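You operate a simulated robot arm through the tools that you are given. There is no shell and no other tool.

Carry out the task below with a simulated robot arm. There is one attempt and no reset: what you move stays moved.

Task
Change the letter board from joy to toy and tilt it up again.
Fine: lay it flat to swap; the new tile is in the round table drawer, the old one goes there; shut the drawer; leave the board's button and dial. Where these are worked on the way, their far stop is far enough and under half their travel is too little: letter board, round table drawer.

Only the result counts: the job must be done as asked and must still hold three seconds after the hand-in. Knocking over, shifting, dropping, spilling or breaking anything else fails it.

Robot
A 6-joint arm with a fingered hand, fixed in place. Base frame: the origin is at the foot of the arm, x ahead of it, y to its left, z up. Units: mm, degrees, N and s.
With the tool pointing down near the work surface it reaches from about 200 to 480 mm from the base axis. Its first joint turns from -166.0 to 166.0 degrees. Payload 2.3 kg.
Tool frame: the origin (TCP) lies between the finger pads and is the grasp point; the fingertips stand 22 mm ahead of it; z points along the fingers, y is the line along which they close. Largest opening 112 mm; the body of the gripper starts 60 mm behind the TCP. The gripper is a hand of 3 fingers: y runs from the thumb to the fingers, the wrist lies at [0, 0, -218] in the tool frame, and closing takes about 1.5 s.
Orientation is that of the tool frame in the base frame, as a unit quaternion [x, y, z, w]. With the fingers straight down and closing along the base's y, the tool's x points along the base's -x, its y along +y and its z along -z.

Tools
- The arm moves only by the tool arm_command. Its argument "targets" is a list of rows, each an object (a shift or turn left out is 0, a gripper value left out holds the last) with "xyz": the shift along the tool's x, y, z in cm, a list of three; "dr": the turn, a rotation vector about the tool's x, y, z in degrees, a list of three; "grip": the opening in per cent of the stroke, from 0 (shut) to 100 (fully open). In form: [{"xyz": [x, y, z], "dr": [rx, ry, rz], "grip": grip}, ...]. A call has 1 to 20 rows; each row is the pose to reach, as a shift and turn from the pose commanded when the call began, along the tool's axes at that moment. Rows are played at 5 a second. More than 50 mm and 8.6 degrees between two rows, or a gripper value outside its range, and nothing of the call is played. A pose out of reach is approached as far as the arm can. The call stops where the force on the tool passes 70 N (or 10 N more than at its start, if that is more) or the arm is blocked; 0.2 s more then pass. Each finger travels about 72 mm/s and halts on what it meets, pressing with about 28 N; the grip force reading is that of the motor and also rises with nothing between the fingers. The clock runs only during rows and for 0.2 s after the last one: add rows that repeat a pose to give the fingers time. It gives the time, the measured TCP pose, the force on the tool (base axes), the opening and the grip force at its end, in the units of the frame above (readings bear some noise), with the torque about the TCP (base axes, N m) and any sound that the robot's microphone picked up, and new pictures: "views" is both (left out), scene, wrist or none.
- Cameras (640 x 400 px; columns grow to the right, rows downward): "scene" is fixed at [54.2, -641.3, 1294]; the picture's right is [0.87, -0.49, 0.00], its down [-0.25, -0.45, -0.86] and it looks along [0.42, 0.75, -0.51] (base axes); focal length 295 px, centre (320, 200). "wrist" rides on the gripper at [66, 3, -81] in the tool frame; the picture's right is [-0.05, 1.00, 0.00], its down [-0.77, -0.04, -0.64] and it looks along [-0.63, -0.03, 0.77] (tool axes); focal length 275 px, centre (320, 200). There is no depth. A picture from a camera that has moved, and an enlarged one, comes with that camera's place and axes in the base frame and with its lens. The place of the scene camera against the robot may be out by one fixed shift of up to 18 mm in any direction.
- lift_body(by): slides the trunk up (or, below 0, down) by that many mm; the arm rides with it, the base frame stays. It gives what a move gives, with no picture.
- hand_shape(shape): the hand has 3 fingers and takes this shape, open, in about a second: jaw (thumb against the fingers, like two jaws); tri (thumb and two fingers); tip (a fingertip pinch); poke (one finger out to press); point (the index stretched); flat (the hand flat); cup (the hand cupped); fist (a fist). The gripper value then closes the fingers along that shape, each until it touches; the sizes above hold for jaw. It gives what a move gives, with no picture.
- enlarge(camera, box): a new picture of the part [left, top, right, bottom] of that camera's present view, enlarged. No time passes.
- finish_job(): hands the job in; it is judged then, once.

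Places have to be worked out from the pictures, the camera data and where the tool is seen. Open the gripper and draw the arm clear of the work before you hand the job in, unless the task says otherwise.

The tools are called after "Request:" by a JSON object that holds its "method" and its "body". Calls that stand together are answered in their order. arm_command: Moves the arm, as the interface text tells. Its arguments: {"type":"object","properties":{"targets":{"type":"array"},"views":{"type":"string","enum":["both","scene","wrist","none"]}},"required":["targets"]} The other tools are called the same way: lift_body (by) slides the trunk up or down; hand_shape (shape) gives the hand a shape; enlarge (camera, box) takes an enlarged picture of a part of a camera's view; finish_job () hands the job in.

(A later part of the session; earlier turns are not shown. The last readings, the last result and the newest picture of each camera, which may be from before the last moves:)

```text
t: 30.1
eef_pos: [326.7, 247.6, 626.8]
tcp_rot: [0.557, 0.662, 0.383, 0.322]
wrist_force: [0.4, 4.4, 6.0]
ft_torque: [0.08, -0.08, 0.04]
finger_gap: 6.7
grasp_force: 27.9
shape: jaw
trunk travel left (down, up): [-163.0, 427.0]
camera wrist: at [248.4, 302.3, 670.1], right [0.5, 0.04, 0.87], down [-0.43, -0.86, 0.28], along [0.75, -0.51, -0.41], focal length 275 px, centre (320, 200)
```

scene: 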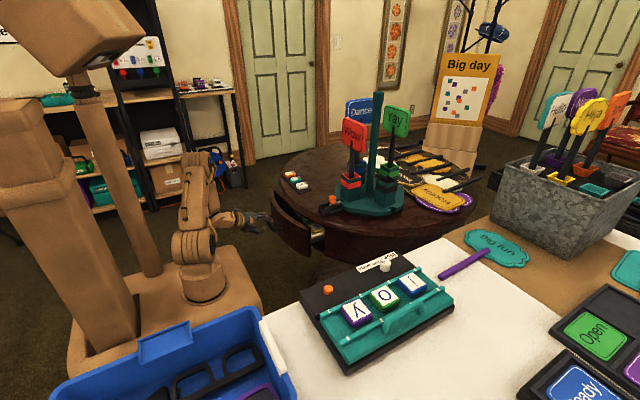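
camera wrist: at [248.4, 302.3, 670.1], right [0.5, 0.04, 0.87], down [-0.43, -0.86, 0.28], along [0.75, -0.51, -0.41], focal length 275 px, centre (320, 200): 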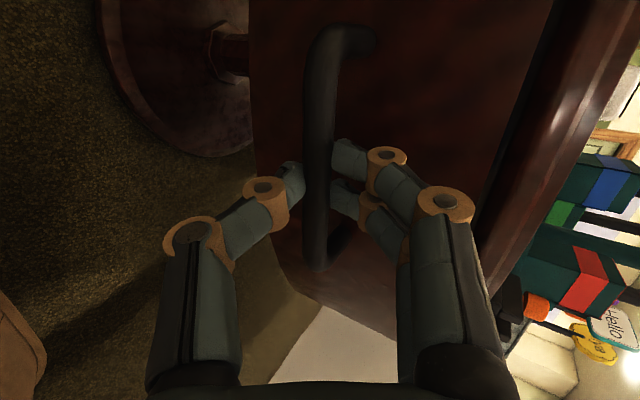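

The drawer follows with little force. I'll keep pulling.

Request:
{"method": "arm_command", "body": {"targets": [{"xyz": [0.174, -0.492, -0.853]}, {"xyz": [0.347, -0.984, -1.706]}, {"xyz": [0.52, -1.476, -2.559]}, {"xyz": [0.694, -1.968, -3.412]}, {"xyz": [0.868, -2.46, -4.265]}, {"xyz": [1.041, -2.952, -5.118]}, {"xyz": [1.041, -2.952, -5.118]}], "views": "both"}}

Request:
{"method": "enlarge", "body": {"camera": "scene", "box": [220, 160, 380, 260]}}

```text
t: 31.7
eef_pos: [265.6, 247.2, 626.8]
tcp_rot: [0.557, 0.662, 0.383, 0.323]
wrist_force: [0.3, -1.7, -2.1]
ft_torque: [0.04, -0.01, -0.03]
finger_gap: 6.6
grasp_force: 28.1
shape: jaw
trunk travel left (down, up): [-163.0, 427.0]
camera wrist: at [188.0, 302.8, 670.4], right [0.5, 0.04, 0.87], down [-0.43, -0.86, 0.29], along [0.75, -0.51, -0.41], focal length 275 px, centre (320, 200)
```

scene: 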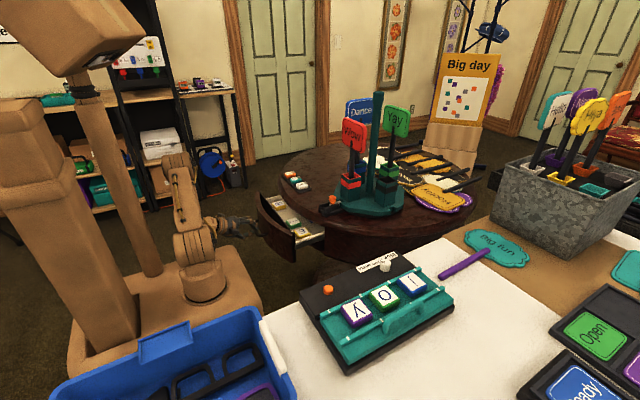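
wrist: 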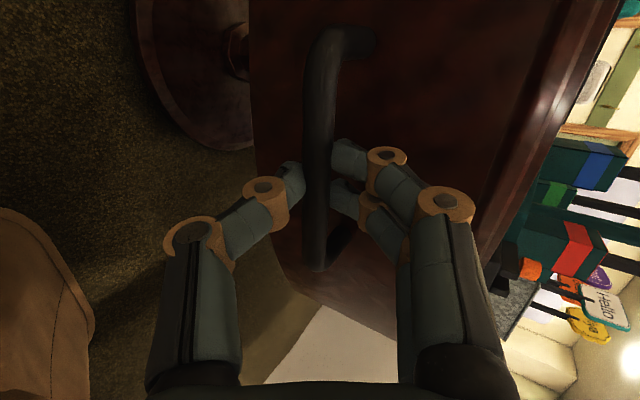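

```text
4.00 times, centred on (300, 210) of scene
camera zoom: at [54.2, -641.3, 1294.0], right [0.87, -0.49, 0.0], down [-0.25, -0.45, -0.86], along [0.42, 0.75, -0.51], focal length 1181 px, centre (400, 160)
```

zoom: 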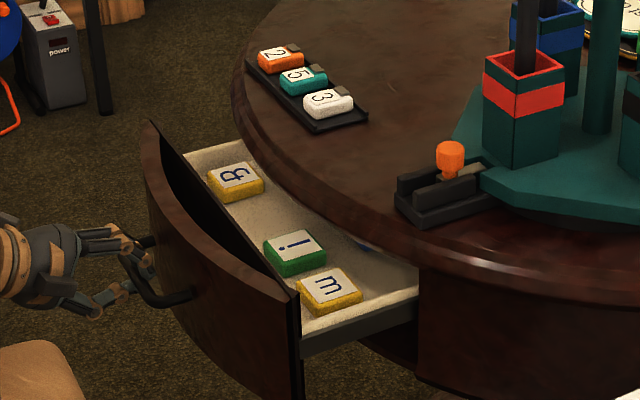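

The drawer is out about 123 mm and holds several tiles (a yellow letter, a green i, a yellow m, and a blue one still under the table top). I'll pull further to the stop.

Request:
{"method": "arm_command", "body": {"targets": [{"xyz": [0.174, -0.492, -0.853]}, {"xyz": [0.347, -0.984, -1.706]}, {"xyz": [0.52, -1.476, -2.559]}, {"xyz": [0.694, -1.968, -3.412]}, {"xyz": [0.694, -1.968, -3.412]}], "views": "both"}}

Request:
{"method": "enlarge", "body": {"camera": "scene", "box": [220, 160, 380, 260]}}

```text
t: 32.9
eef_pos: [226.7, 249.4, 629.4]
tcp_rot: [0.557, 0.663, 0.383, 0.322]
wrist_force: [-0.1, 2.0, -8.9]
ft_torque: [0.07, 0.15, 0.0]
finger_gap: 6.3
grasp_force: 28.0
shape: jaw
trunk travel left (down, up): [-163.0, 427.0]
camera wrist: at [148.4, 302.5, 671.6], right [0.5, 0.04, 0.87], down [-0.43, -0.86, 0.29], along [0.75, -0.51, -0.41], focal length 275 px, centre (320, 200)
```

scene: 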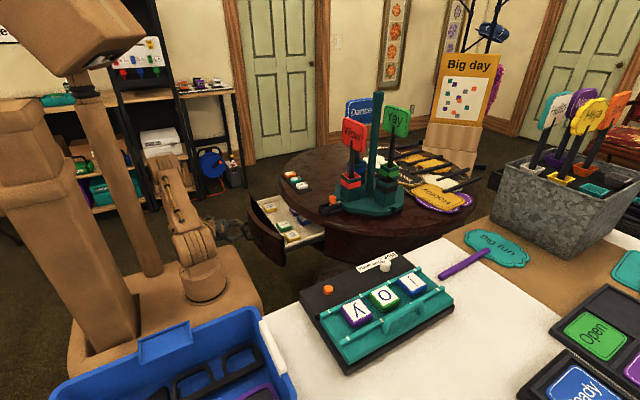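
wrist: 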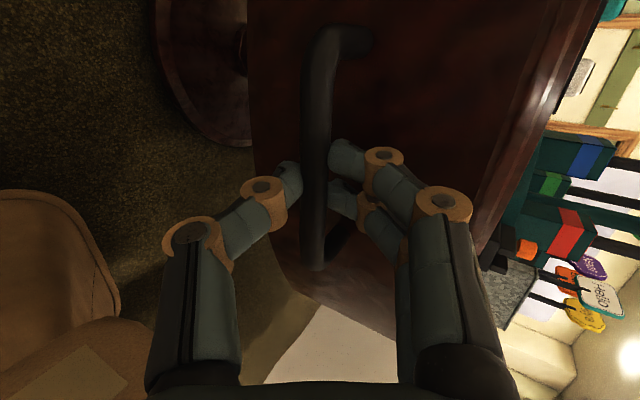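

```text
4.00 times, centred on (300, 210) of scene
camera zoom: at [54.2, -641.3, 1294.0], right [0.87, -0.49, 0.0], down [-0.25, -0.45, -0.86], along [0.42, 0.75, -0.51], focal length 1181 px, centre (400, 160)
```

zoom: 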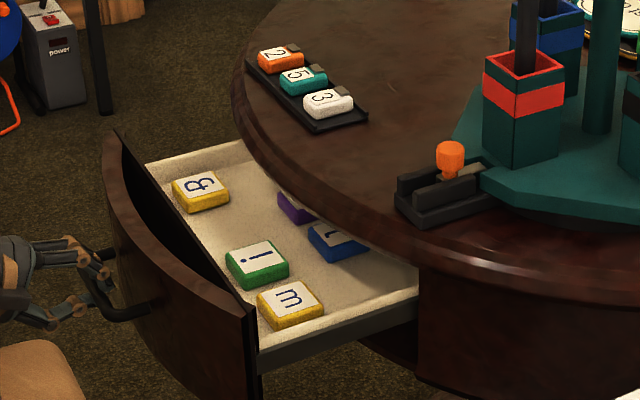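

The drawer is now out 162 mm, and a blue tile and a purple tile are appearing near the rim. I'll pull a bit more, watching force and reach.

Request:
{"method": "arm_command", "body": {"targets": [{"xyz": [0.174, -0.492, -0.853]}, {"xyz": [0.347, -0.984, -1.706]}, {"xyz": [0.52, -1.476, -2.559]}, {"xyz": [0.607, -1.722, -2.985]}, {"xyz": [0.607, -1.722, -2.985]}], "views": "both"}}

Request:
{"method": "enlarge", "body": {"camera": "scene", "box": [220, 160, 380, 260]}}

```text
t: 34.1
eef_pos: [191.3, 248.5, 628.3]
tcp_rot: [0.557, 0.663, 0.383, 0.322]
wrist_force: [0.9, 3.0, -5.3]
ft_torque: [0.03, 0.11, 0.03]
finger_gap: 6.0
grasp_force: 27.9
shape: jaw
trunk travel left (down, up): [-163.0, 427.0]
camera wrist: at [113.5, 302.4, 671.3], right [0.5, 0.04, 0.87], down [-0.43, -0.86, 0.29], along [0.75, -0.51, -0.41], focal length 275 px, centre (320, 200)
```

scene: 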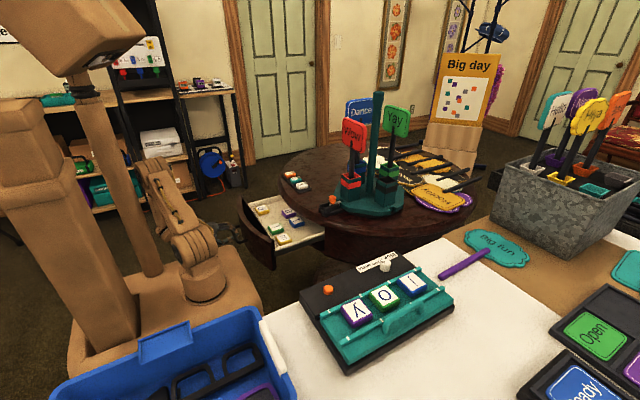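
wrist: 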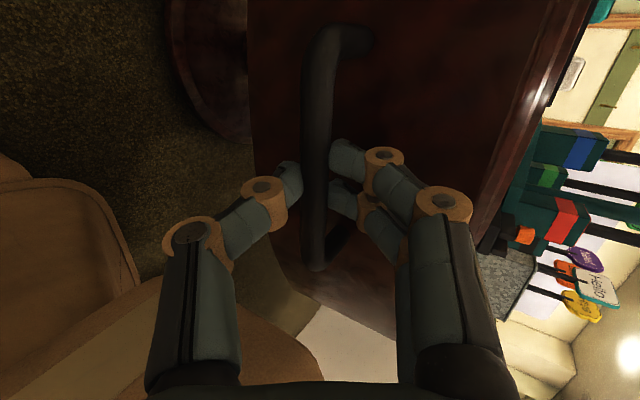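

```text
4.00 times, centred on (300, 210) of scene
camera zoom: at [54.2, -641.3, 1294.0], right [0.87, -0.49, 0.0], down [-0.25, -0.45, -0.86], along [0.42, 0.75, -0.51], focal length 1181 px, centre (400, 160)
```

zoom: 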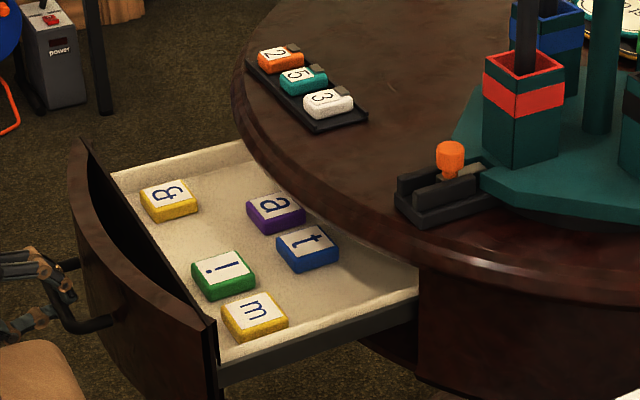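

The drawer is out about 197 mm and all five tiles are visible, including the blue t just clear of the rim. I'll open the fingers and back off, sliding toward +y as I retreat so the wrist stays clear of the robot body.

Request:
{"method": "arm_command", "body": {"targets": [{"grip": 55}, {"grip": 55}, {"grip": 55}, {"grip": 55}, {"xyz": [0.0, 0, -1.0], "grip": 55}, {"xyz": [1.0, 0, -2.0], "grip": 55}, {"xyz": [2.5, 0, -3.0], "grip": 55}, {"xyz": [4.5, 0, -3.8], "grip": 55}, {"xyz": [4.5, 0, -3.8], "grip": 55}], "views": "both"}}

```text
t: 36.1
eef_pos: [152.5, 286.6, 647.8]
tcp_rot: [0.558, 0.662, 0.384, 0.321]
wrist_force: [1.3, 0.2, 0.0]
ft_torque: [0.03, -0.02, -0.01]
finger_gap: 61.1
grasp_force: 0.2
shape: jaw
trunk travel left (down, up): [-163.0, 427.0]
camera wrist: at [73.6, 341.4, 690.5], right [0.5, 0.04, 0.87], down [-0.43, -0.86, 0.28], along [0.75, -0.51, -0.41], focal length 275 px, centre (320, 200)
```

scene: 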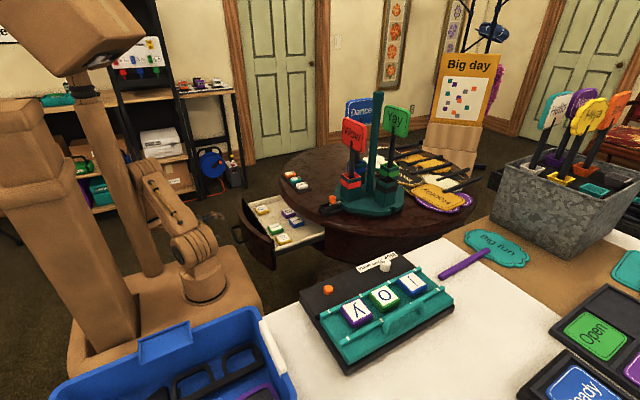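
wrist: 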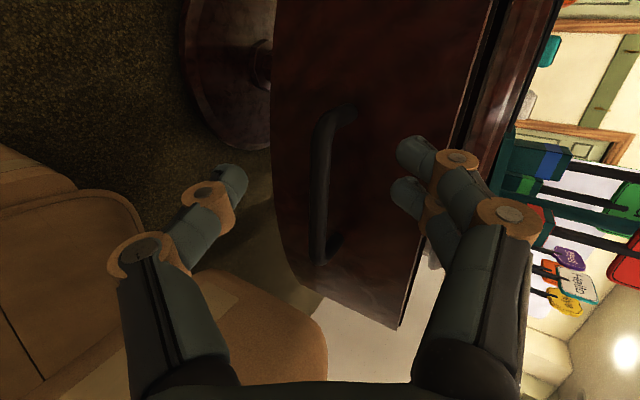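

Released, and the drawer stayed put. I'll rise and turn the hand back to pointing down above the drawer for a top view of the tiles.

Request:
{"method": "arm_command", "body": {"targets": [{"xyz": [0, 3.46, -2.0], "grip": 100}, {"xyz": [0, 6.93, -4.0], "grip": 100}, {"xyz": [-0.07, 7.76, -4.06], "dr": [4.13, 3.47, -6.01], "grip": 100}, {"xyz": [-0.13, 8.6, -4.11], "dr": [8.27, 6.93, -12.02], "grip": 100}, {"xyz": [-0.2, 9.43, -4.17], "dr": [12.4, 10.4, -18.03], "grip": 100}, {"xyz": [-0.26, 10.27, -4.22], "dr": [16.53, 13.87, -24.03], "grip": 100}, {"xyz": [-0.33, 11.1, -4.28], "dr": [20.67, 17.33, -30.04], "grip": 100}, {"xyz": [-0.39, 11.93, -4.33], "dr": [24.8, 20.8, -36.05], "grip": 100}, {"xyz": [-0.46, 12.77, -4.39], "dr": [28.93, 24.27, -42.06], "grip": 100}, {"xyz": [-0.52, 13.6, -4.44], "dr": [33.07, 27.73, -48.07], "grip": 100}, {"xyz": [-0.59, 14.44, -4.5], "dr": [37.2, 31.2, -54.08], "grip": 100}, {"xyz": [-0.65, 15.27, -4.55], "dr": [41.33, 34.67, -60.08], "grip": 100}, {"xyz": [-0.72, 16.1, -4.61], "dr": [45.47, 38.13, -66.09], "grip": 100}, {"xyz": [-0.78, 16.94, -4.66], "dr": [49.6, 41.6, -72.1], "grip": 100}, {"xyz": [-0.78, 16.94, -4.66], "dr": [49.6, 41.6, -72.1], "grip": 100}], "views": "both"}}

```text
t: 39.3
eef_pos: [197.5, 285.7, 816.3]
tcp_rot: [0.001, 1.0, 0.002, 0.0]
wrist_force: [-1.0, 0.8, -0.8]
ft_torque: [-0.03, 0.03, -0.02]
finger_gap: 112.1
grasp_force: 0.1
shape: jaw
trunk travel left (down, up): [-163.0, 427.0]
camera wrist: at [131.4, 290.5, 897.0], right [0.05, 1.0, 0.0], down [0.77, -0.04, 0.64], along [0.64, -0.03, -0.77], focal length 275 px, centre (320, 200)
```

scene: 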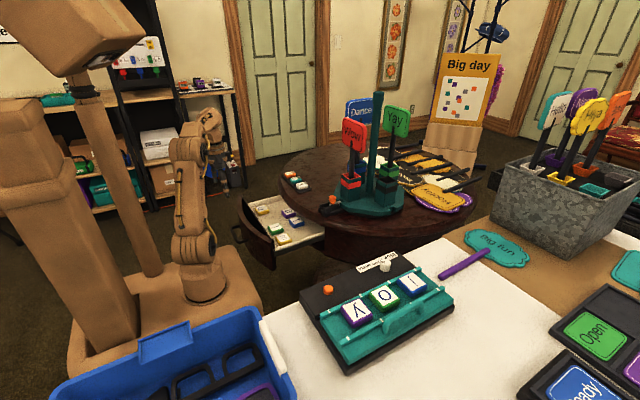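
wrist: 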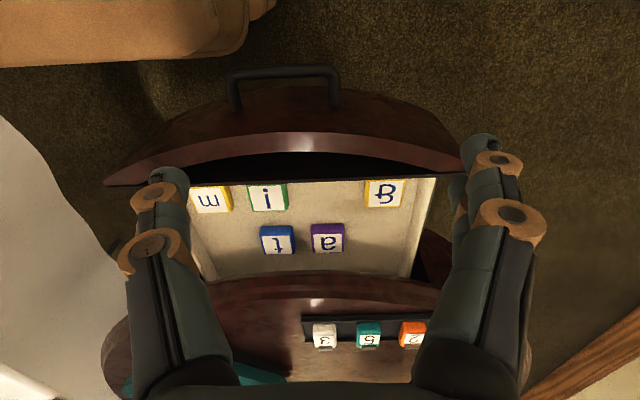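

Request:
{"method": "enlarge", "body": {"camera": "wrist", "box": [170, 130, 470, 318]}}

```text
2.13 times, centred on (320, 224) of wrist
camera zoom: at [131.4, 290.5, 897.0], right [0.05, 1.0, 0.0], down [0.77, -0.04, 0.64], along [0.64, -0.03, -0.77], focal length 586 px, centre (320, 149)
```

zoom: 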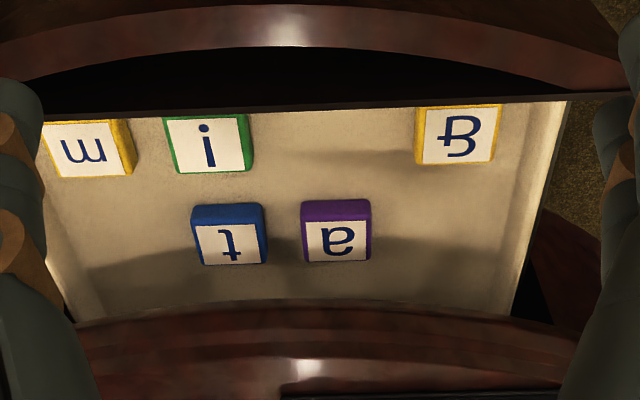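

The drawer tiles are clear from here: m, i and one more in the front row, then the blue t and purple a behind. Each letter's top points to +x. I'll zoom in on the board and drawer to measure tile thickness against rail height.

Request:
{"method": "enlarge", "body": {"camera": "scene", "box": [335, 255, 463, 335]}}

Request:
{"method": "enlarge", "body": {"camera": "scene", "box": [240, 190, 336, 250]}}

Request:
{"method": "enlarge", "body": {"camera": "wrist", "box": [240, 200, 368, 280]}}

```text
5.00 times, centred on (399, 295) of scene
camera zoom: at [54.2, -641.3, 1294.0], right [0.87, -0.49, 0.0], down [-0.25, -0.45, -0.86], along [0.42, 0.75, -0.51], focal length 1476 px, centre (-75, -275)
```

zoom: 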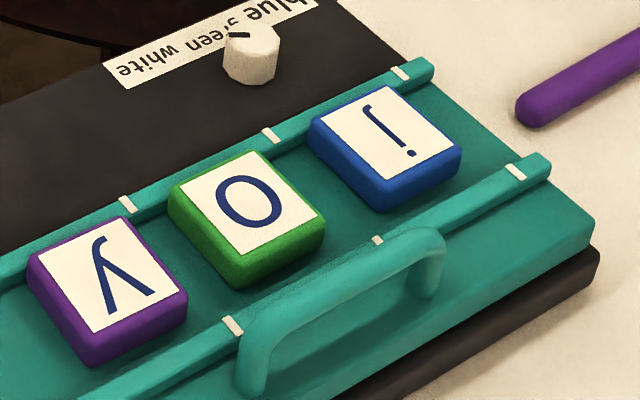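

```text
6.67 times, centred on (288, 220) of scene
camera zoom: at [54.2, -641.3, 1294.0], right [0.87, -0.49, 0.0], down [-0.25, -0.45, -0.86], along [0.42, 0.75, -0.51], focal length 1968 px, centre (533, 67)
```

zoom: 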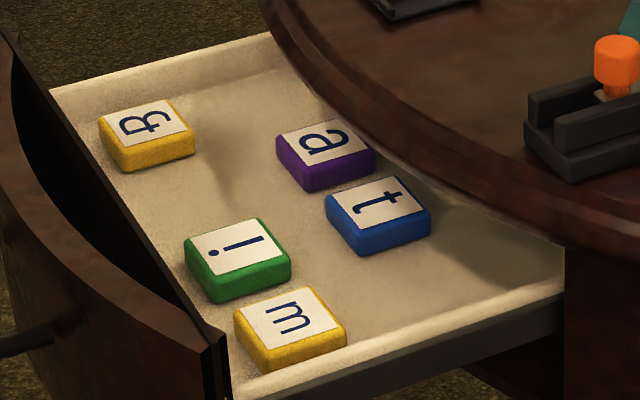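

```text
5.00 times, centred on (304, 240) of wrist
camera zoom: at [131.4, 290.5, 897.0], right [0.05, 1.0, 0.0], down [0.77, -0.04, 0.64], along [0.64, -0.03, -0.77], focal length 1376 px, centre (400, 0)
```

zoom: 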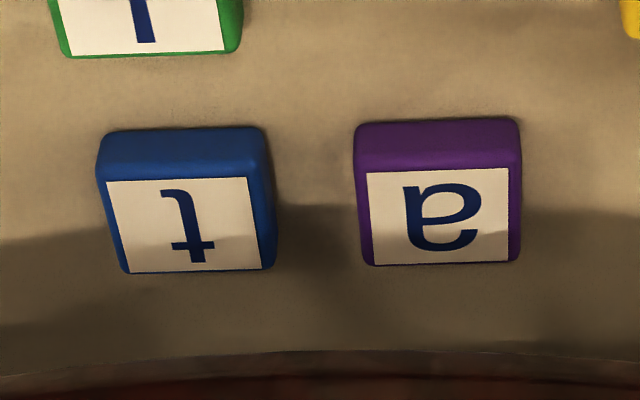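

The tiles are about 45 mm square and 15 mm tall; the rails are about 8 mm tall. j sits at r≈563, so the hand must tilt outward to reach it. I'll look at the "tip" shape in free space to see whether it suits pinching a thin tile at an angle.

Request:
{"method": "hand_shape", "body": {"shape": "tip"}}

Request:
{"method": "enlarge", "body": {"camera": "wrist", "box": [0, 0, 640, 400]}}

Request:
{"method": "enlarge", "body": {"camera": "scene", "box": [160, 90, 288, 200]}}

```text
t: 40.2
eef_pos: [196.4, 287.1, 816.7]
tcp_rot: [0.001, 1.0, 0.0, 0.001]
wrist_force: [1.1, -0.1, 0.0]
ft_torque: [0.01, -0.03, 0.02]
finger_gap: 112.1
grasp_force: 0.1
shape: tip
trunk travel left (down, up): [-163.0, 427.0]
```

```text
1.00 times, centred on (320, 200) of wrist (not enlarged: the box is as wide or as high as the picture)
camera zoom: at [131.2, 290.4, 897.0], right [0.05, 1.0, 0.0], down [0.77, -0.04, 0.64], along [0.64, -0.03, -0.77], focal length 275 px, centre (320, 200)
```

zoom: 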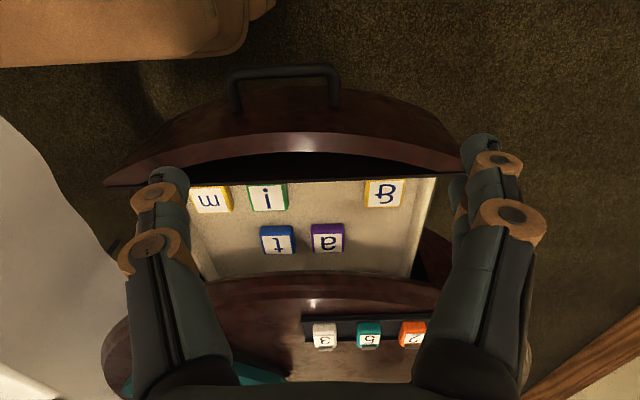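

```text
3.64 times, centred on (224, 145) of scene
camera zoom: at [54.2, -641.3, 1294.0], right [0.87, -0.49, 0.0], down [-0.25, -0.45, -0.86], along [0.42, 0.75, -0.51], focal length 1074 px, centre (669, 400)
```

zoom: 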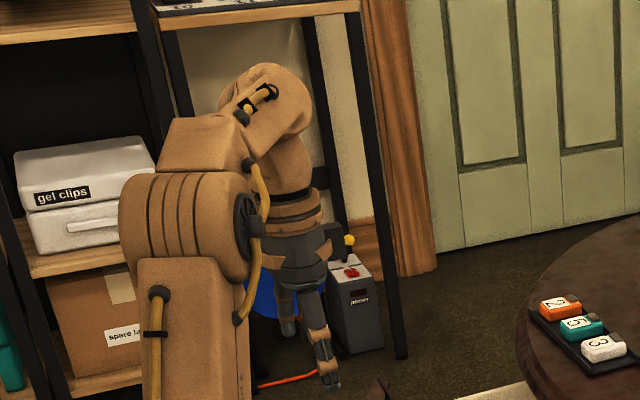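

Fully open it looks just like jaw, so I'll part-close it here in free space to see how the fingers meet.

Request:
{"method": "arm_command", "body": {"targets": [{"grip": 40}, {"grip": 40}, {"grip": 40}, {"grip": 40}], "views": "wrist"}}

Request:
{"method": "arm_command", "body": {"targets": [{"grip": 0}, {"grip": 0}, {"grip": 0}, {"grip": 0}, {"grip": 0}], "views": "wrist"}}

```text
t: 41.2
eef_pos: [197.5, 286.5, 817.0]
tcp_rot: [0.001, 1.0, 0.001, 0.001]
wrist_force: [-0.3, -0.3, -0.1]
ft_torque: [-0.02, -0.02, 0.03]
finger_gap: 45.2
grasp_force: 0.1
shape: tip
trunk travel left (down, up): [-163.0, 427.0]
camera wrist: at [131.2, 290.4, 897.0], right [0.05, 1.0, 0.0], down [0.77, -0.04, 0.64], along [0.64, -0.03, -0.77], focal length 275 px, centre (320, 200)
```

wrist: 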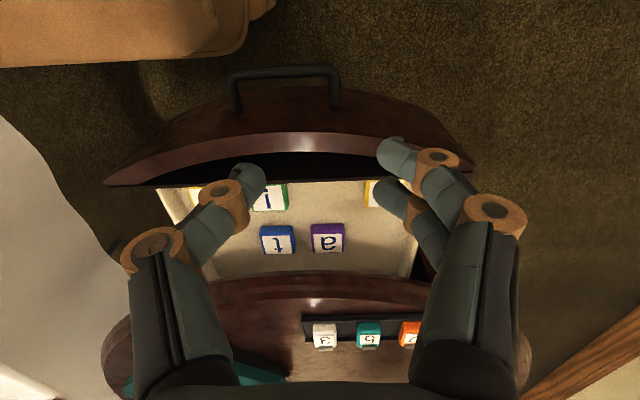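

```text
t: 42.4
eef_pos: [196.9, 286.4, 816.5]
tcp_rot: [0.001, 1.0, 0.001, 0.001]
wrist_force: [-0.6, 0.5, 0.4]
ft_torque: [0.01, 0.0, 0.01]
finger_gap: 0.0
grasp_force: 27.9
shape: tip
trunk travel left (down, up): [-163.0, 427.0]
camera wrist: at [131.2, 290.4, 897.0], right [0.05, 1.0, 0.0], down [0.77, -0.04, 0.64], along [0.64, -0.03, -0.77], focal length 275 px, centre (320, 200)
```

wrist: 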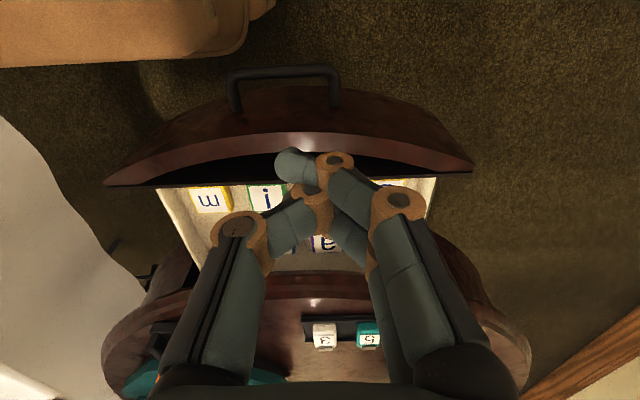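

In "tip" the fingers close the same way as in jaw. The t tile triangulates to about [431,217,632], so it is still partly under the rim (x≈410), and the drawer must come out another 60 mm or so. First I'll check how the robot's own body box sits relative to the drawer.

Request:
{"method": "enlarge", "body": {"camera": "scene", "box": [60, 180, 340, 355]}}

Request:
{"method": "enlarge", "body": {"camera": "wrist", "box": [0, 0, 480, 200]}}

```text
2.29 times, centred on (200, 268) of scene
camera zoom: at [54.2, -641.3, 1294.0], right [0.87, -0.49, 0.0], down [-0.25, -0.45, -0.86], along [0.42, 0.75, -0.51], focal length 675 px, centre (594, 46)
```

zoom: 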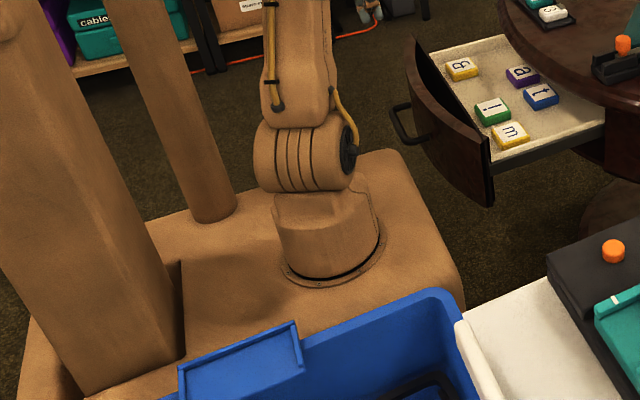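

```text
1.33 times, centred on (240, 100) of wrist
camera zoom: at [131.2, 290.4, 897.0], right [0.05, 1.0, 0.0], down [0.77, -0.04, 0.64], along [0.64, -0.03, -0.77], focal length 367 px, centre (427, 333)
```

zoom: 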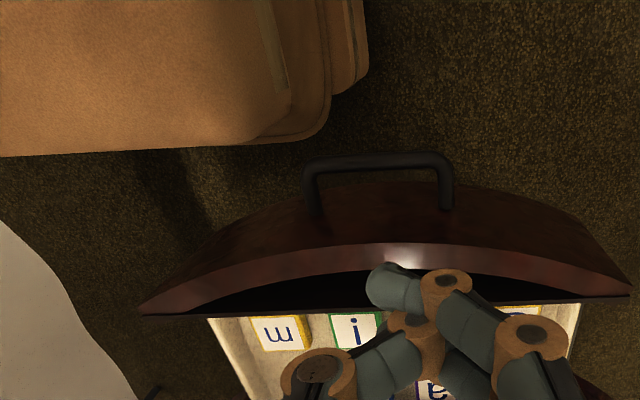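

The body's top is at z≈615 and its front at x≈185, so I have room for about 35 mm more pull. I'll put the closed fingers down behind the drawer's front panel, in the empty gap at y≈287, so I can draw it out a little further.

Request:
{"method": "arm_command", "body": {"targets": [{"xyz": [-4, 0, 0], "grip": 0}, {"xyz": [-8, 0, 0]}, {"xyz": [-12.1, 0, 0]}, {"xyz": [-12.1, 0, 4]}, {"xyz": [-12.1, 0, 8]}, {"xyz": [-12.1, 0, 11]}, {"xyz": [-12.1, 0, 11]}], "views": "both"}}

```text
t: 44.0
eef_pos: [316.7, 286.3, 804.1]
tcp_rot: [0.001, 1.0, -0.002, -0.001]
wrist_force: [0.6, -0.2, 0.0]
ft_torque: [0.01, 0.0, 0.01]
finger_gap: 0.0
grasp_force: 27.8
shape: tip
out of reach, approached as far as the arm can: row 3, 4, 5, 6, 7
trunk travel left (down, up): [-163.0, 427.0]
camera wrist: at [250.5, 291.3, 885.0], right [0.05, 1.0, 0.0], down [0.77, -0.04, 0.63], along [0.63, -0.03, -0.77], focal length 275 px, centre (320, 200)
```

scene: 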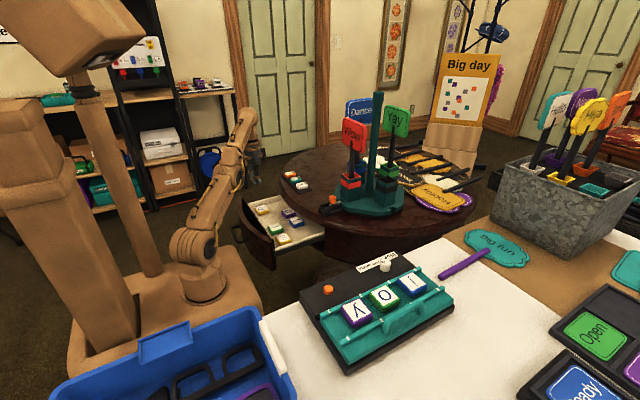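
wrist: 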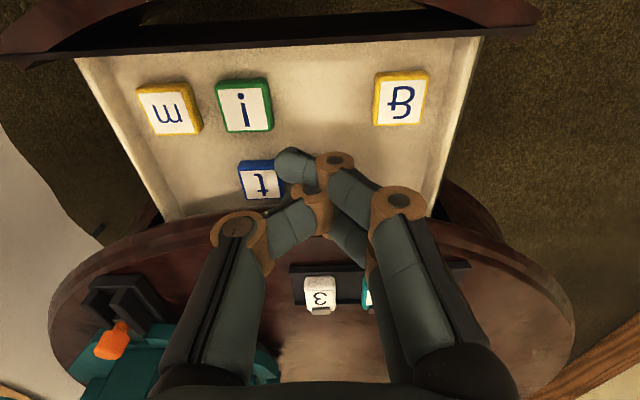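

That stopped near full extension at z 804. From here I'll just go straight down in a fresh call.

Request:
{"method": "arm_command", "body": {"targets": [{"xyz": [0, 0, 3]}, {"xyz": [0, 0, 6]}, {"xyz": [0, 0, 9]}, {"xyz": [0, 0, 9]}], "views": "wrist"}}

```text
t: 45.0
eef_pos: [316.5, 286.5, 804.1]
tcp_rot: [0.001, 1.0, -0.001, -0.001]
wrist_force: [0.2, 0.1, -1.3]
ft_torque: [0.03, -0.01, 0.0]
finger_gap: 0.2
grasp_force: 28.3
shape: tip
out of reach, approached as far as the arm can: row 1, 2, 3, 4
trunk travel left (down, up): [-163.0, 427.0]
camera wrist: at [250.4, 291.3, 885.0], right [0.05, 1.0, 0.0], down [0.77, -0.04, 0.63], along [0.63, -0.03, -0.77], focal length 275 px, centre (320, 200)
```

wrist: 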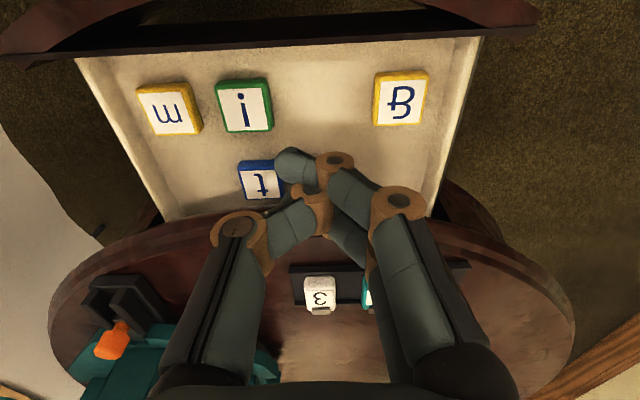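

The arm seems stuck at the fully straight elbow here. I'll step back toward the robot first, then come down.

Request:
{"method": "arm_command", "body": {"targets": [{"xyz": [2, 0, 0]}, {"xyz": [4, 0, 0]}, {"xyz": [6, 0, 0]}, {"xyz": [6, 0, 2]}, {"xyz": [6, 0, 5]}, {"xyz": [6, 0, 8]}, {"xyz": [6, 0, 8]}], "views": "scene"}}

```text
t: 46.6
eef_pos: [276.7, 316.6, 804.6]
tcp_rot: [0.001, 1.0, -0.001, -0.001]
wrist_force: [-0.8, -0.2, 0.1]
ft_torque: [0.02, -0.01, 0.04]
finger_gap: 0.0
grasp_force: 28.0
shape: tip
out of reach, approached as far as the arm can: row 1, 2, 3, 4, 5, 6, 7
trunk travel left (down, up): [-163.0, 427.0]
```

scene: 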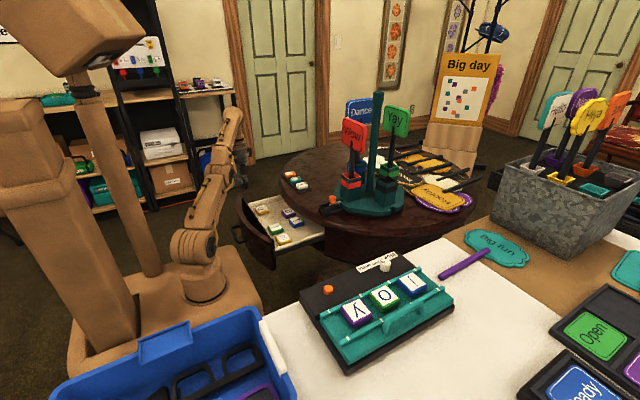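

It swung sideways instead of bending. I'll look at the arm posture closely.

Request:
{"method": "enlarge", "body": {"camera": "scene", "box": [130, 80, 330, 320]}}

Request:
{"method": "enlarge", "body": {"camera": "wrist", "box": [0, 0, 640, 400]}}

```text
1.67 times, centred on (230, 200) of scene
camera zoom: at [54.2, -641.3, 1294.0], right [0.87, -0.49, 0.0], down [-0.25, -0.45, -0.86], along [0.42, 0.75, -0.51], focal length 492 px, centre (470, 200)
```

zoom: 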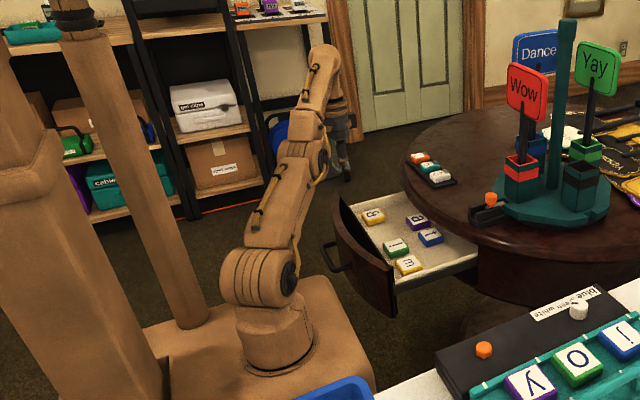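

```text
1.00 times, centred on (320, 200) of wrist (not enlarged: the box is as wide or as high as the picture)
camera zoom: at [211.6, 321.7, 885.2], right [0.05, 1.0, 0.0], down [0.77, -0.04, 0.64], along [0.63, -0.03, -0.77], focal length 275 px, centre (320, 200)
```

zoom: 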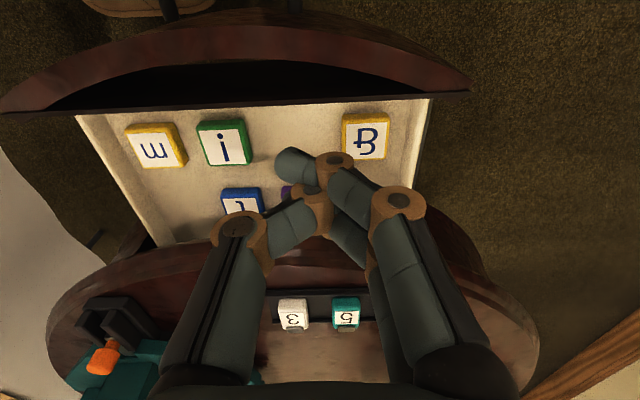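

The elbow is straight, which seems to trap the solver when the hand is also yawed. I'll turn the hand in line with the arm, then step inward and down.

Request:
{"method": "arm_command", "body": {"targets": [{"dr": [0, 0, -8]}, {"dr": [0, 0, -16]}, {"dr": [0, 0, -24]}, {"dr": [0, 0, -32]}, {"dr": [0, 0, -40]}, {"dr": [0, 0, -46]}, {"dr": [0, 0, -46]}], "views": "none"}}

Request:
{"method": "arm_command", "body": {"targets": [{"xyz": [2, 0, 1]}, {"xyz": [4, 0, 2]}, {"xyz": [6, 0, 3]}, {"xyz": [6, 0, 3]}], "views": "none"}}

```text
t: 48.2
eef_pos: [275.7, 318.6, 805.1]
tcp_rot: [-0.391, 0.92, 0.001, 0.001]
wrist_force: [-0.8, -0.4, -0.6]
ft_torque: [0.01, 0.0, 0.02]
finger_gap: 0.1
grasp_force: 27.9
shape: tip
trunk travel left (down, up): [-163.0, 427.0]
```

```text
t: 49.2
eef_pos: [276.2, 318.4, 806.3]
tcp_rot: [-0.39, 0.921, 0.001, 0.001]
wrist_force: [-0.7, 0.8, -0.2]
ft_torque: [0.03, -0.03, -0.02]
finger_gap: 0.0
grasp_force: 27.8
shape: tip
out of reach, approached as far as the arm can: row 1, 2, 3, 4
trunk travel left (down, up): [-163.0, 427.0]
```

Still trapped, so I'll try moving along the arm's own arc (slightly outward and down), which should let the elbow start to bend.

Request:
{"method": "arm_command", "body": {"targets": [{"xyz": [-0.4, 0, 1.2]}, {"xyz": [-0.8, 0, 2.4]}, {"xyz": [-1.1, 0, 3.6]}, {"xyz": [-1.3, 0, 4.8]}, {"xyz": [-1.3, 0, 4.8]}], "views": "none"}}

```text
t: 50.4
eef_pos: [275.3, 318.9, 807.2]
tcp_rot: [-0.391, 0.921, 0.001, 0.001]
wrist_force: [0.3, 0.9, -0.4]
ft_torque: [0.0, -0.04, -0.06]
finger_gap: 0.3
grasp_force: 28.0
shape: tip
out of reach, approached as far as the arm can: row 1, 2, 3, 4, 5
trunk travel left (down, up): [-163.0, 427.0]
```

No luck going down or inward from here. I'll test whether it moves up and inward instead.

Request:
{"method": "arm_command", "body": {"targets": [{"xyz": [1.5, 0, -1.5]}, {"xyz": [3, 0, -3]}, {"xyz": [4.5, 0, -4.5]}, {"xyz": [6, 0, -5]}, {"xyz": [8, 0, -5]}, {"xyz": [8, 0, -5]}], "views": "none"}}

```text
t: 51.8
eef_pos: [216.7, 261.1, 858.1]
tcp_rot: [-0.39, 0.921, 0.001, 0.001]
wrist_force: [0.2, -0.1, -0.4]
ft_torque: [-0.04, 0.0, 0.0]
finger_gap: 0.0
grasp_force: 28.2
shape: tip
out of reach, approached as far as the arm can: row 1
trunk travel left (down, up): [-163.0, 427.0]
```

Free again. I now have a better model of the arm: shoulder near (46,0,1000+trunk), with about 450 mm usable reach. I'll approach the drawer gap on a lower, more bent path.

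Request:
{"method": "arm_command", "body": {"targets": [{"xyz": [-0.96, -0.52, 1.22], "dr": [0, 0, 5.75]}, {"xyz": [-1.92, -1.04, 2.45], "dr": [0, 0, 11.5]}, {"xyz": [-2.87, -1.57, 3.67], "dr": [0, 0, 17.25]}, {"xyz": [-3.83, -2.09, 4.9], "dr": [0, 0, 23]}, {"xyz": [-4.79, -2.61, 6.12], "dr": [0, 0, 28.75]}, {"xyz": [-5.75, -3.13, 7.35], "dr": [0, 0, 34.5]}, {"xyz": [-6.7, -3.66, 8.57], "dr": [0, 0, 40.25]}, {"xyz": [-7.66, -4.18, 9.8], "dr": [0, 0, 46]}, {"xyz": [-7.66, -4.18, 9.8], "dr": [0, 0, 46]}], "views": "wrist"}}

```text
t: 53.8
eef_pos: [302.7, 287.6, 762.0]
tcp_rot: [0.002, 1.0, 0.001, 0.001]
wrist_force: [-0.4, -0.2, 0.1]
ft_torque: [0.02, 0.0, -0.03]
finger_gap: 0.0
grasp_force: 28.1
shape: tip
trunk travel left (down, up): [-163.0, 427.0]
camera wrist: at [236.6, 292.4, 842.3], right [0.05, 1.0, 0.0], down [0.77, -0.04, 0.64], along [0.64, -0.03, -0.77], focal length 275 px, centre (320, 200)
```

wrist: 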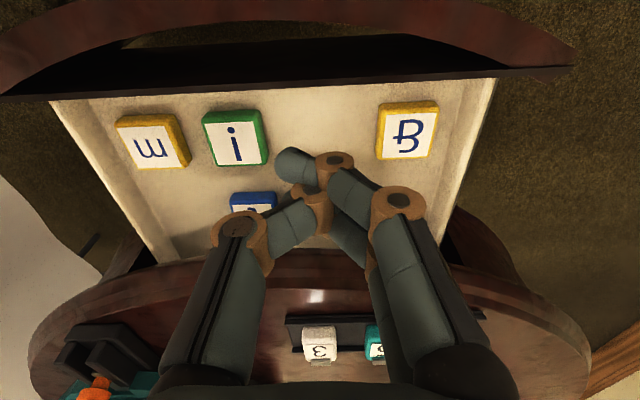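

The gap between i and B is clear, and the panel's inner face is at x≈283. I'll lower the closed fingers into the drawer behind the panel, staying above the floor.

Request:
{"method": "arm_command", "body": {"targets": [{"xyz": [-1.5, 0, 2]}, {"xyz": [-1.5, 0, 4]}, {"xyz": [-1.5, 0, 6]}, {"xyz": [-1.5, 0, 8]}, {"xyz": [-1.5, 0, 9.8]}, {"xyz": [-1.5, 0, 9.8]}], "views": "both"}}

```text
t: 55.2
eef_pos: [315.9, 286.5, 664.0]
tcp_rot: [0.001, 1.0, 0.001, 0.0]
wrist_force: [0.3, -0.6, -0.3]
ft_torque: [-0.01, 0.0, 0.01]
finger_gap: 0.3
grasp_force: 28.1
shape: tip
trunk travel left (down, up): [-163.0, 427.0]
camera wrist: at [249.1, 290.7, 743.5], right [0.05, 1.0, 0.0], down [0.77, -0.04, 0.64], along [0.64, -0.03, -0.77], focal length 275 px, centre (320, 200)
```

scene: 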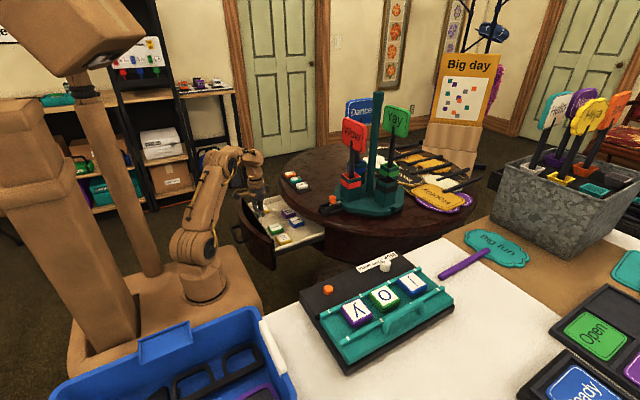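
wrist: 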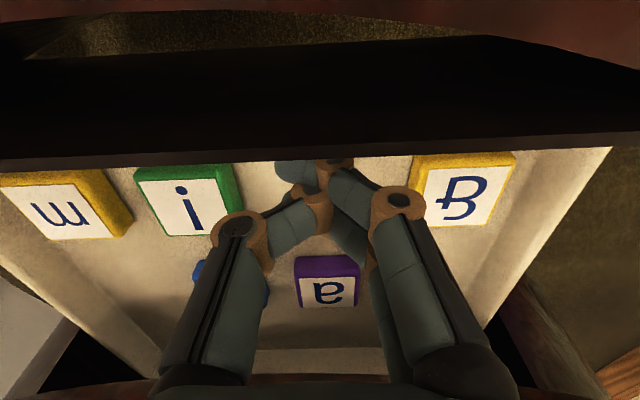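

The fingers are inside behind the panel. I'll draw the drawer out about 20 mm more and watch the force and the clearance to my own body.

Request:
{"method": "arm_command", "body": {"targets": [{"xyz": [0.6, 0, 0]}, {"xyz": [1.2, 0, 0]}, {"xyz": [1.8, 0, 0]}, {"xyz": [2.4, 0, 0]}, {"xyz": [2.4, 0, 0]}], "views": "both"}}

Request:
{"method": "enlarge", "body": {"camera": "scene", "box": [200, 170, 360, 270]}}

```text
t: 56.4
eef_pos: [293.9, 288.2, 664.1]
tcp_rot: [0.001, 1.0, 0.001, 0.0]
wrist_force: [0.3, -0.5, 0.4]
ft_torque: [0.06, -0.01, -0.02]
finger_gap: 0.0
grasp_force: 27.8
shape: tip
trunk travel left (down, up): [-163.0, 427.0]
camera wrist: at [226.9, 292.3, 744.8], right [0.05, 1.0, 0.0], down [0.77, -0.04, 0.64], along [0.64, -0.03, -0.77], focal length 275 px, centre (320, 200)
```

scene: 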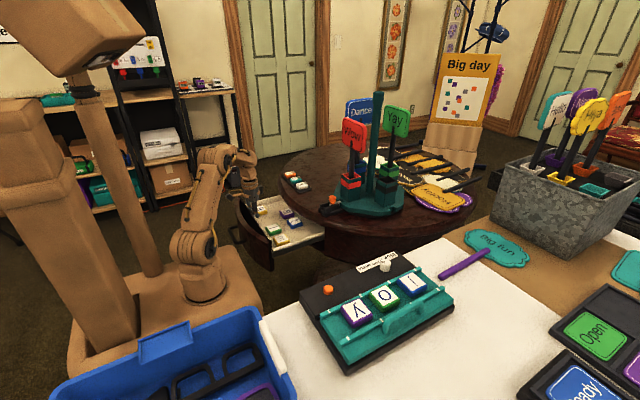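
wrist: 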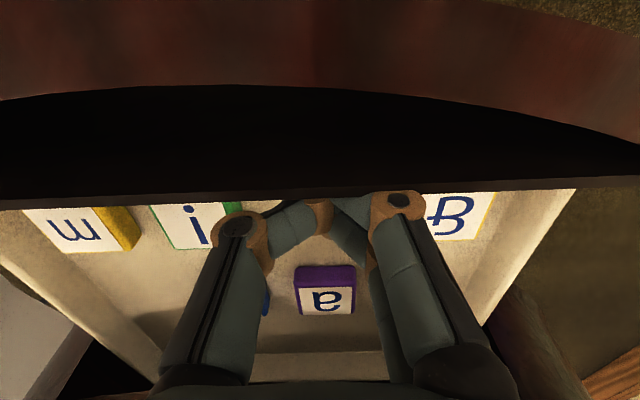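

```text
4.00 times, centred on (280, 220) of scene
camera zoom: at [54.2, -641.3, 1294.0], right [0.87, -0.49, 0.0], down [-0.25, -0.45, -0.86], along [0.42, 0.75, -0.51], focal length 1181 px, centre (480, 120)
```

zoom: 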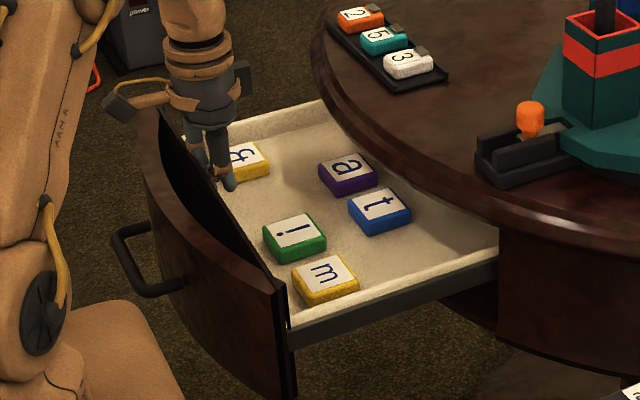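

Little or no contact yet. I'll continue pulling another 18 mm.

Request:
{"method": "arm_command", "body": {"targets": [{"xyz": [0.5, 0, 0]}, {"xyz": [1.0, 0, 0]}, {"xyz": [1.4, 0, 0]}, {"xyz": [1.8, 0, 0]}, {"xyz": [1.8, 0, 0]}], "views": "wrist"}}

Request:
{"method": "enlarge", "body": {"camera": "scene", "box": [200, 170, 360, 270]}}

```text
t: 57.6
eef_pos: [273.9, 288.6, 663.9]
tcp_rot: [0.001, 1.0, 0.002, 0.0]
wrist_force: [0.2, 0.2, -1.0]
ft_torque: [0.04, 0.0, -0.01]
finger_gap: 0.4
grasp_force: 28.3
shape: tip
trunk travel left (down, up): [-163.0, 427.0]
camera wrist: at [208.0, 292.6, 744.3], right [0.05, 1.0, 0.0], down [0.77, -0.04, 0.64], along [0.64, -0.03, -0.77], focal length 275 px, centre (320, 200)
```

wrist: 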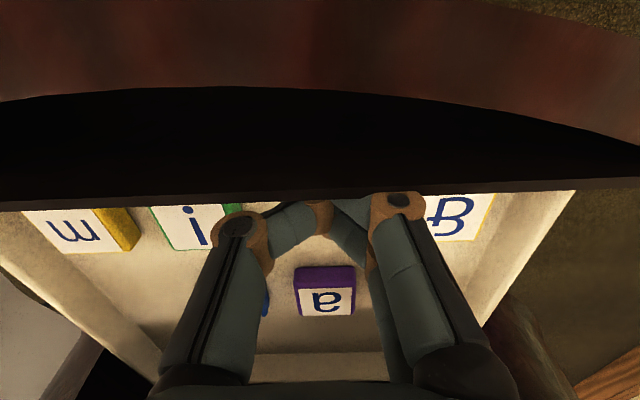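

```text
4.00 times, centred on (280, 220) of scene
camera zoom: at [54.2, -641.3, 1294.0], right [0.87, -0.49, 0.0], down [-0.25, -0.45, -0.86], along [0.42, 0.75, -0.51], focal length 1181 px, centre (480, 120)
```

zoom: 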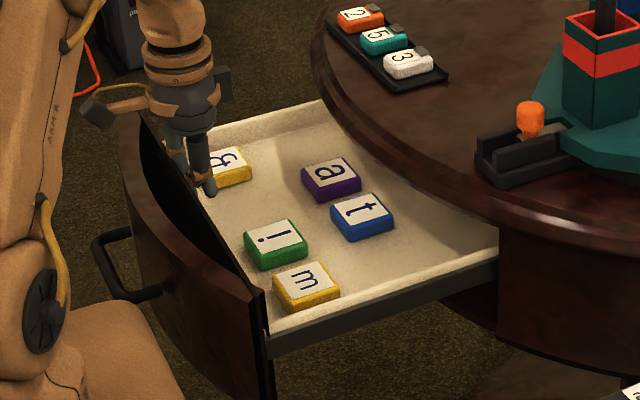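

The drawer is now out about 224 mm and t is at x≈404, just at the rim's edge. The handle is getting close to my body, so I'll stop pulling here. I'll lift out and set the jaw shape.

Request:
{"method": "arm_command", "body": {"targets": [{"xyz": [-0.4, 0, -2]}, {"xyz": [-0.4, 0, -5]}, {"xyz": [-0.4, 0, -8]}, {"xyz": [-0.4, 0, -11]}, {"xyz": [-0.4, 0, -11]}], "views": "none"}}

Request:
{"method": "hand_shape", "body": {"shape": "jaw"}}

Request:
{"method": "enlarge", "body": {"camera": "wrist", "box": [0, 0, 640, 400]}}

```text
t: 58.8
eef_pos: [277.8, 288.1, 774.5]
tcp_rot: [0.001, 1.0, 0.001, 0.0]
wrist_force: [-0.3, -0.6, -0.7]
ft_torque: [-0.01, -0.01, 0.01]
finger_gap: 0.0
grasp_force: 28.0
shape: tip
trunk travel left (down, up): [-163.0, 427.0]
```

```text
t: 59.7
eef_pos: [277.6, 287.6, 774.5]
tcp_rot: [0.001, 1.0, 0.001, 0.001]
wrist_force: [0.5, -0.2, 0.5]
ft_torque: [0.01, 0.01, -0.01]
finger_gap: 112.1
grasp_force: 0.0
shape: jaw
trunk travel left (down, up): [-163.0, 427.0]
```

```text
1.00 times, centred on (320, 200) of wrist (not enlarged: the box is as wide or as high as the picture)
camera zoom: at [211.5, 292.0, 854.9], right [0.05, 1.0, 0.0], down [0.77, -0.04, 0.64], along [0.64, -0.03, -0.77], focal length 275 px, centre (320, 200)
```

zoom: 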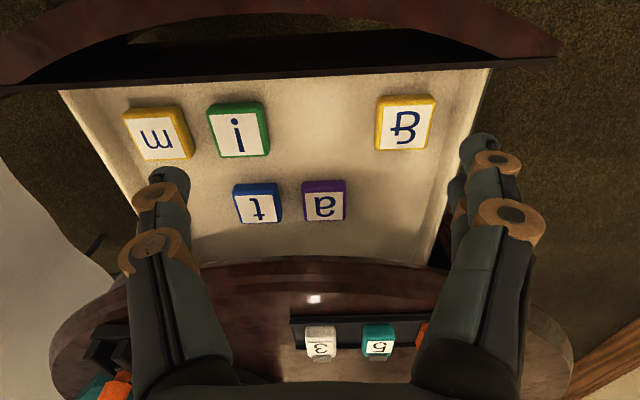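

From this view t is at [406,218], a at [408,288] and the front row at x≈318, with tile tops at about 632. I'll go to a pregrasp above t tilted about 20° so the hand clears the rim, opened to about 60 mm.

Request:
{"method": "arm_command", "body": {"targets": [{"xyz": [-2.0, -1.55, 1.0], "dr": [-1.01, -3.34, 0.18], "grip": 54}, {"xyz": [-4.1, -3.1, 2.0], "dr": [-2.02, -6.68, 0.36], "grip": 54}, {"xyz": [-6.1, -4.65, 3.5], "dr": [-3.04, -10.0, 0.53], "grip": 54}, {"xyz": [-8.15, -6.2, 5.0], "dr": [-4.05, -13.35, 0.71], "grip": 54}, {"xyz": [-9.2, -7.0, 6.2], "dr": [-5.06, -16.7, 0.89], "grip": 54}, {"xyz": [-10.19, -7.76, 7.25], "dr": [-6.07, -20.03, 1.07], "grip": 54}, {"xyz": [-10.19, -7.76, 7.25], "dr": [-6.07, -20.03, 1.07], "grip": 54}], "views": "both"}}

```text
t: 61.3
eef_pos: [379.0, 208.8, 702.3]
tcp_rot: [0.011, 0.983, 0.053, 0.175]
wrist_force: [-0.1, -0.5, -0.1]
ft_torque: [0.0, 0.03, 0.03]
finger_gap: 61.0
grasp_force: 0.0
shape: jaw
trunk travel left (down, up): [-163.0, 427.0]
camera wrist: at [289.5, 207.6, 755.2], right [0.05, 0.99, 0.12], down [0.5, -0.13, 0.85], along [0.86, 0.02, -0.51], focal length 275 px, centre (320, 200)
```

scene: 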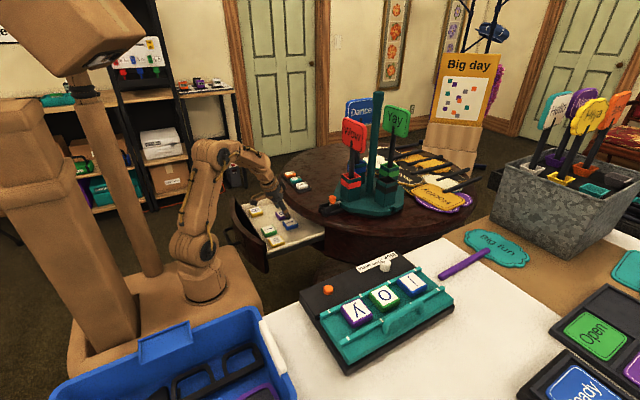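
wrist: 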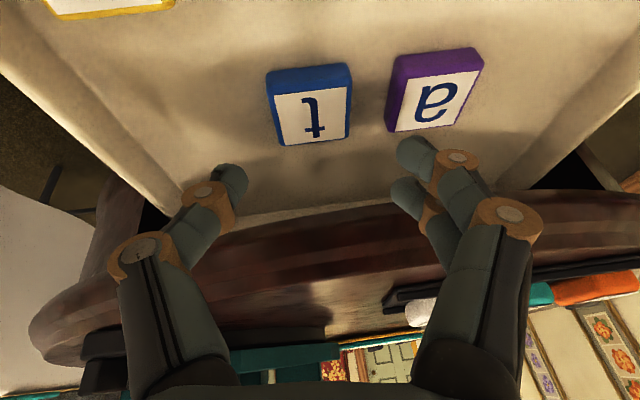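

Both t and a are in view, with t between the open thumb and fingers. I'll go down along the tool axis, slowing for the last part.

Request:
{"method": "arm_command", "body": {"targets": [{"xyz": [0.1, -0.1, 1.5]}, {"xyz": [0.2, -0.2, 3.0]}, {"xyz": [0.2, -0.2, 4.2]}, {"xyz": [0.2, -0.2, 5.2]}, {"xyz": [0.2, -0.2, 5.6]}, {"xyz": [0.2, -0.2, 5.6]}], "views": "wrist"}}

```text
t: 62.7
eef_pos: [397.7, 214.7, 647.0]
tcp_rot: [0.011, 0.983, 0.052, 0.175]
wrist_force: [0.4, 0.5, 0.6]
ft_torque: [-0.05, -0.02, -0.01]
finger_gap: 61.0
grasp_force: 0.1
shape: jaw
trunk travel left (down, up): [-163.0, 427.0]
camera wrist: at [308.1, 213.2, 700.9], right [0.05, 0.99, 0.12], down [0.5, -0.13, 0.85], along [0.86, 0.02, -0.51], focal length 275 px, centre (320, 200)
```

wrist: 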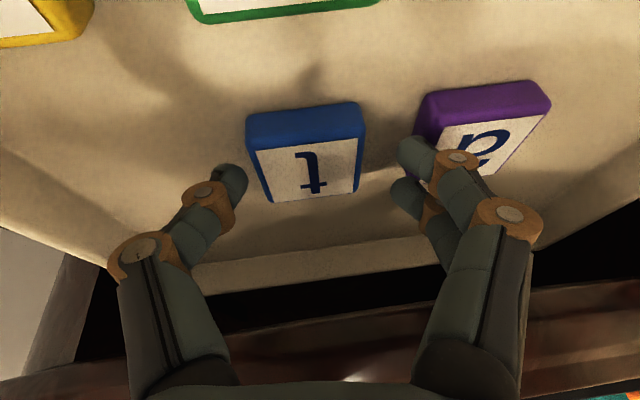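

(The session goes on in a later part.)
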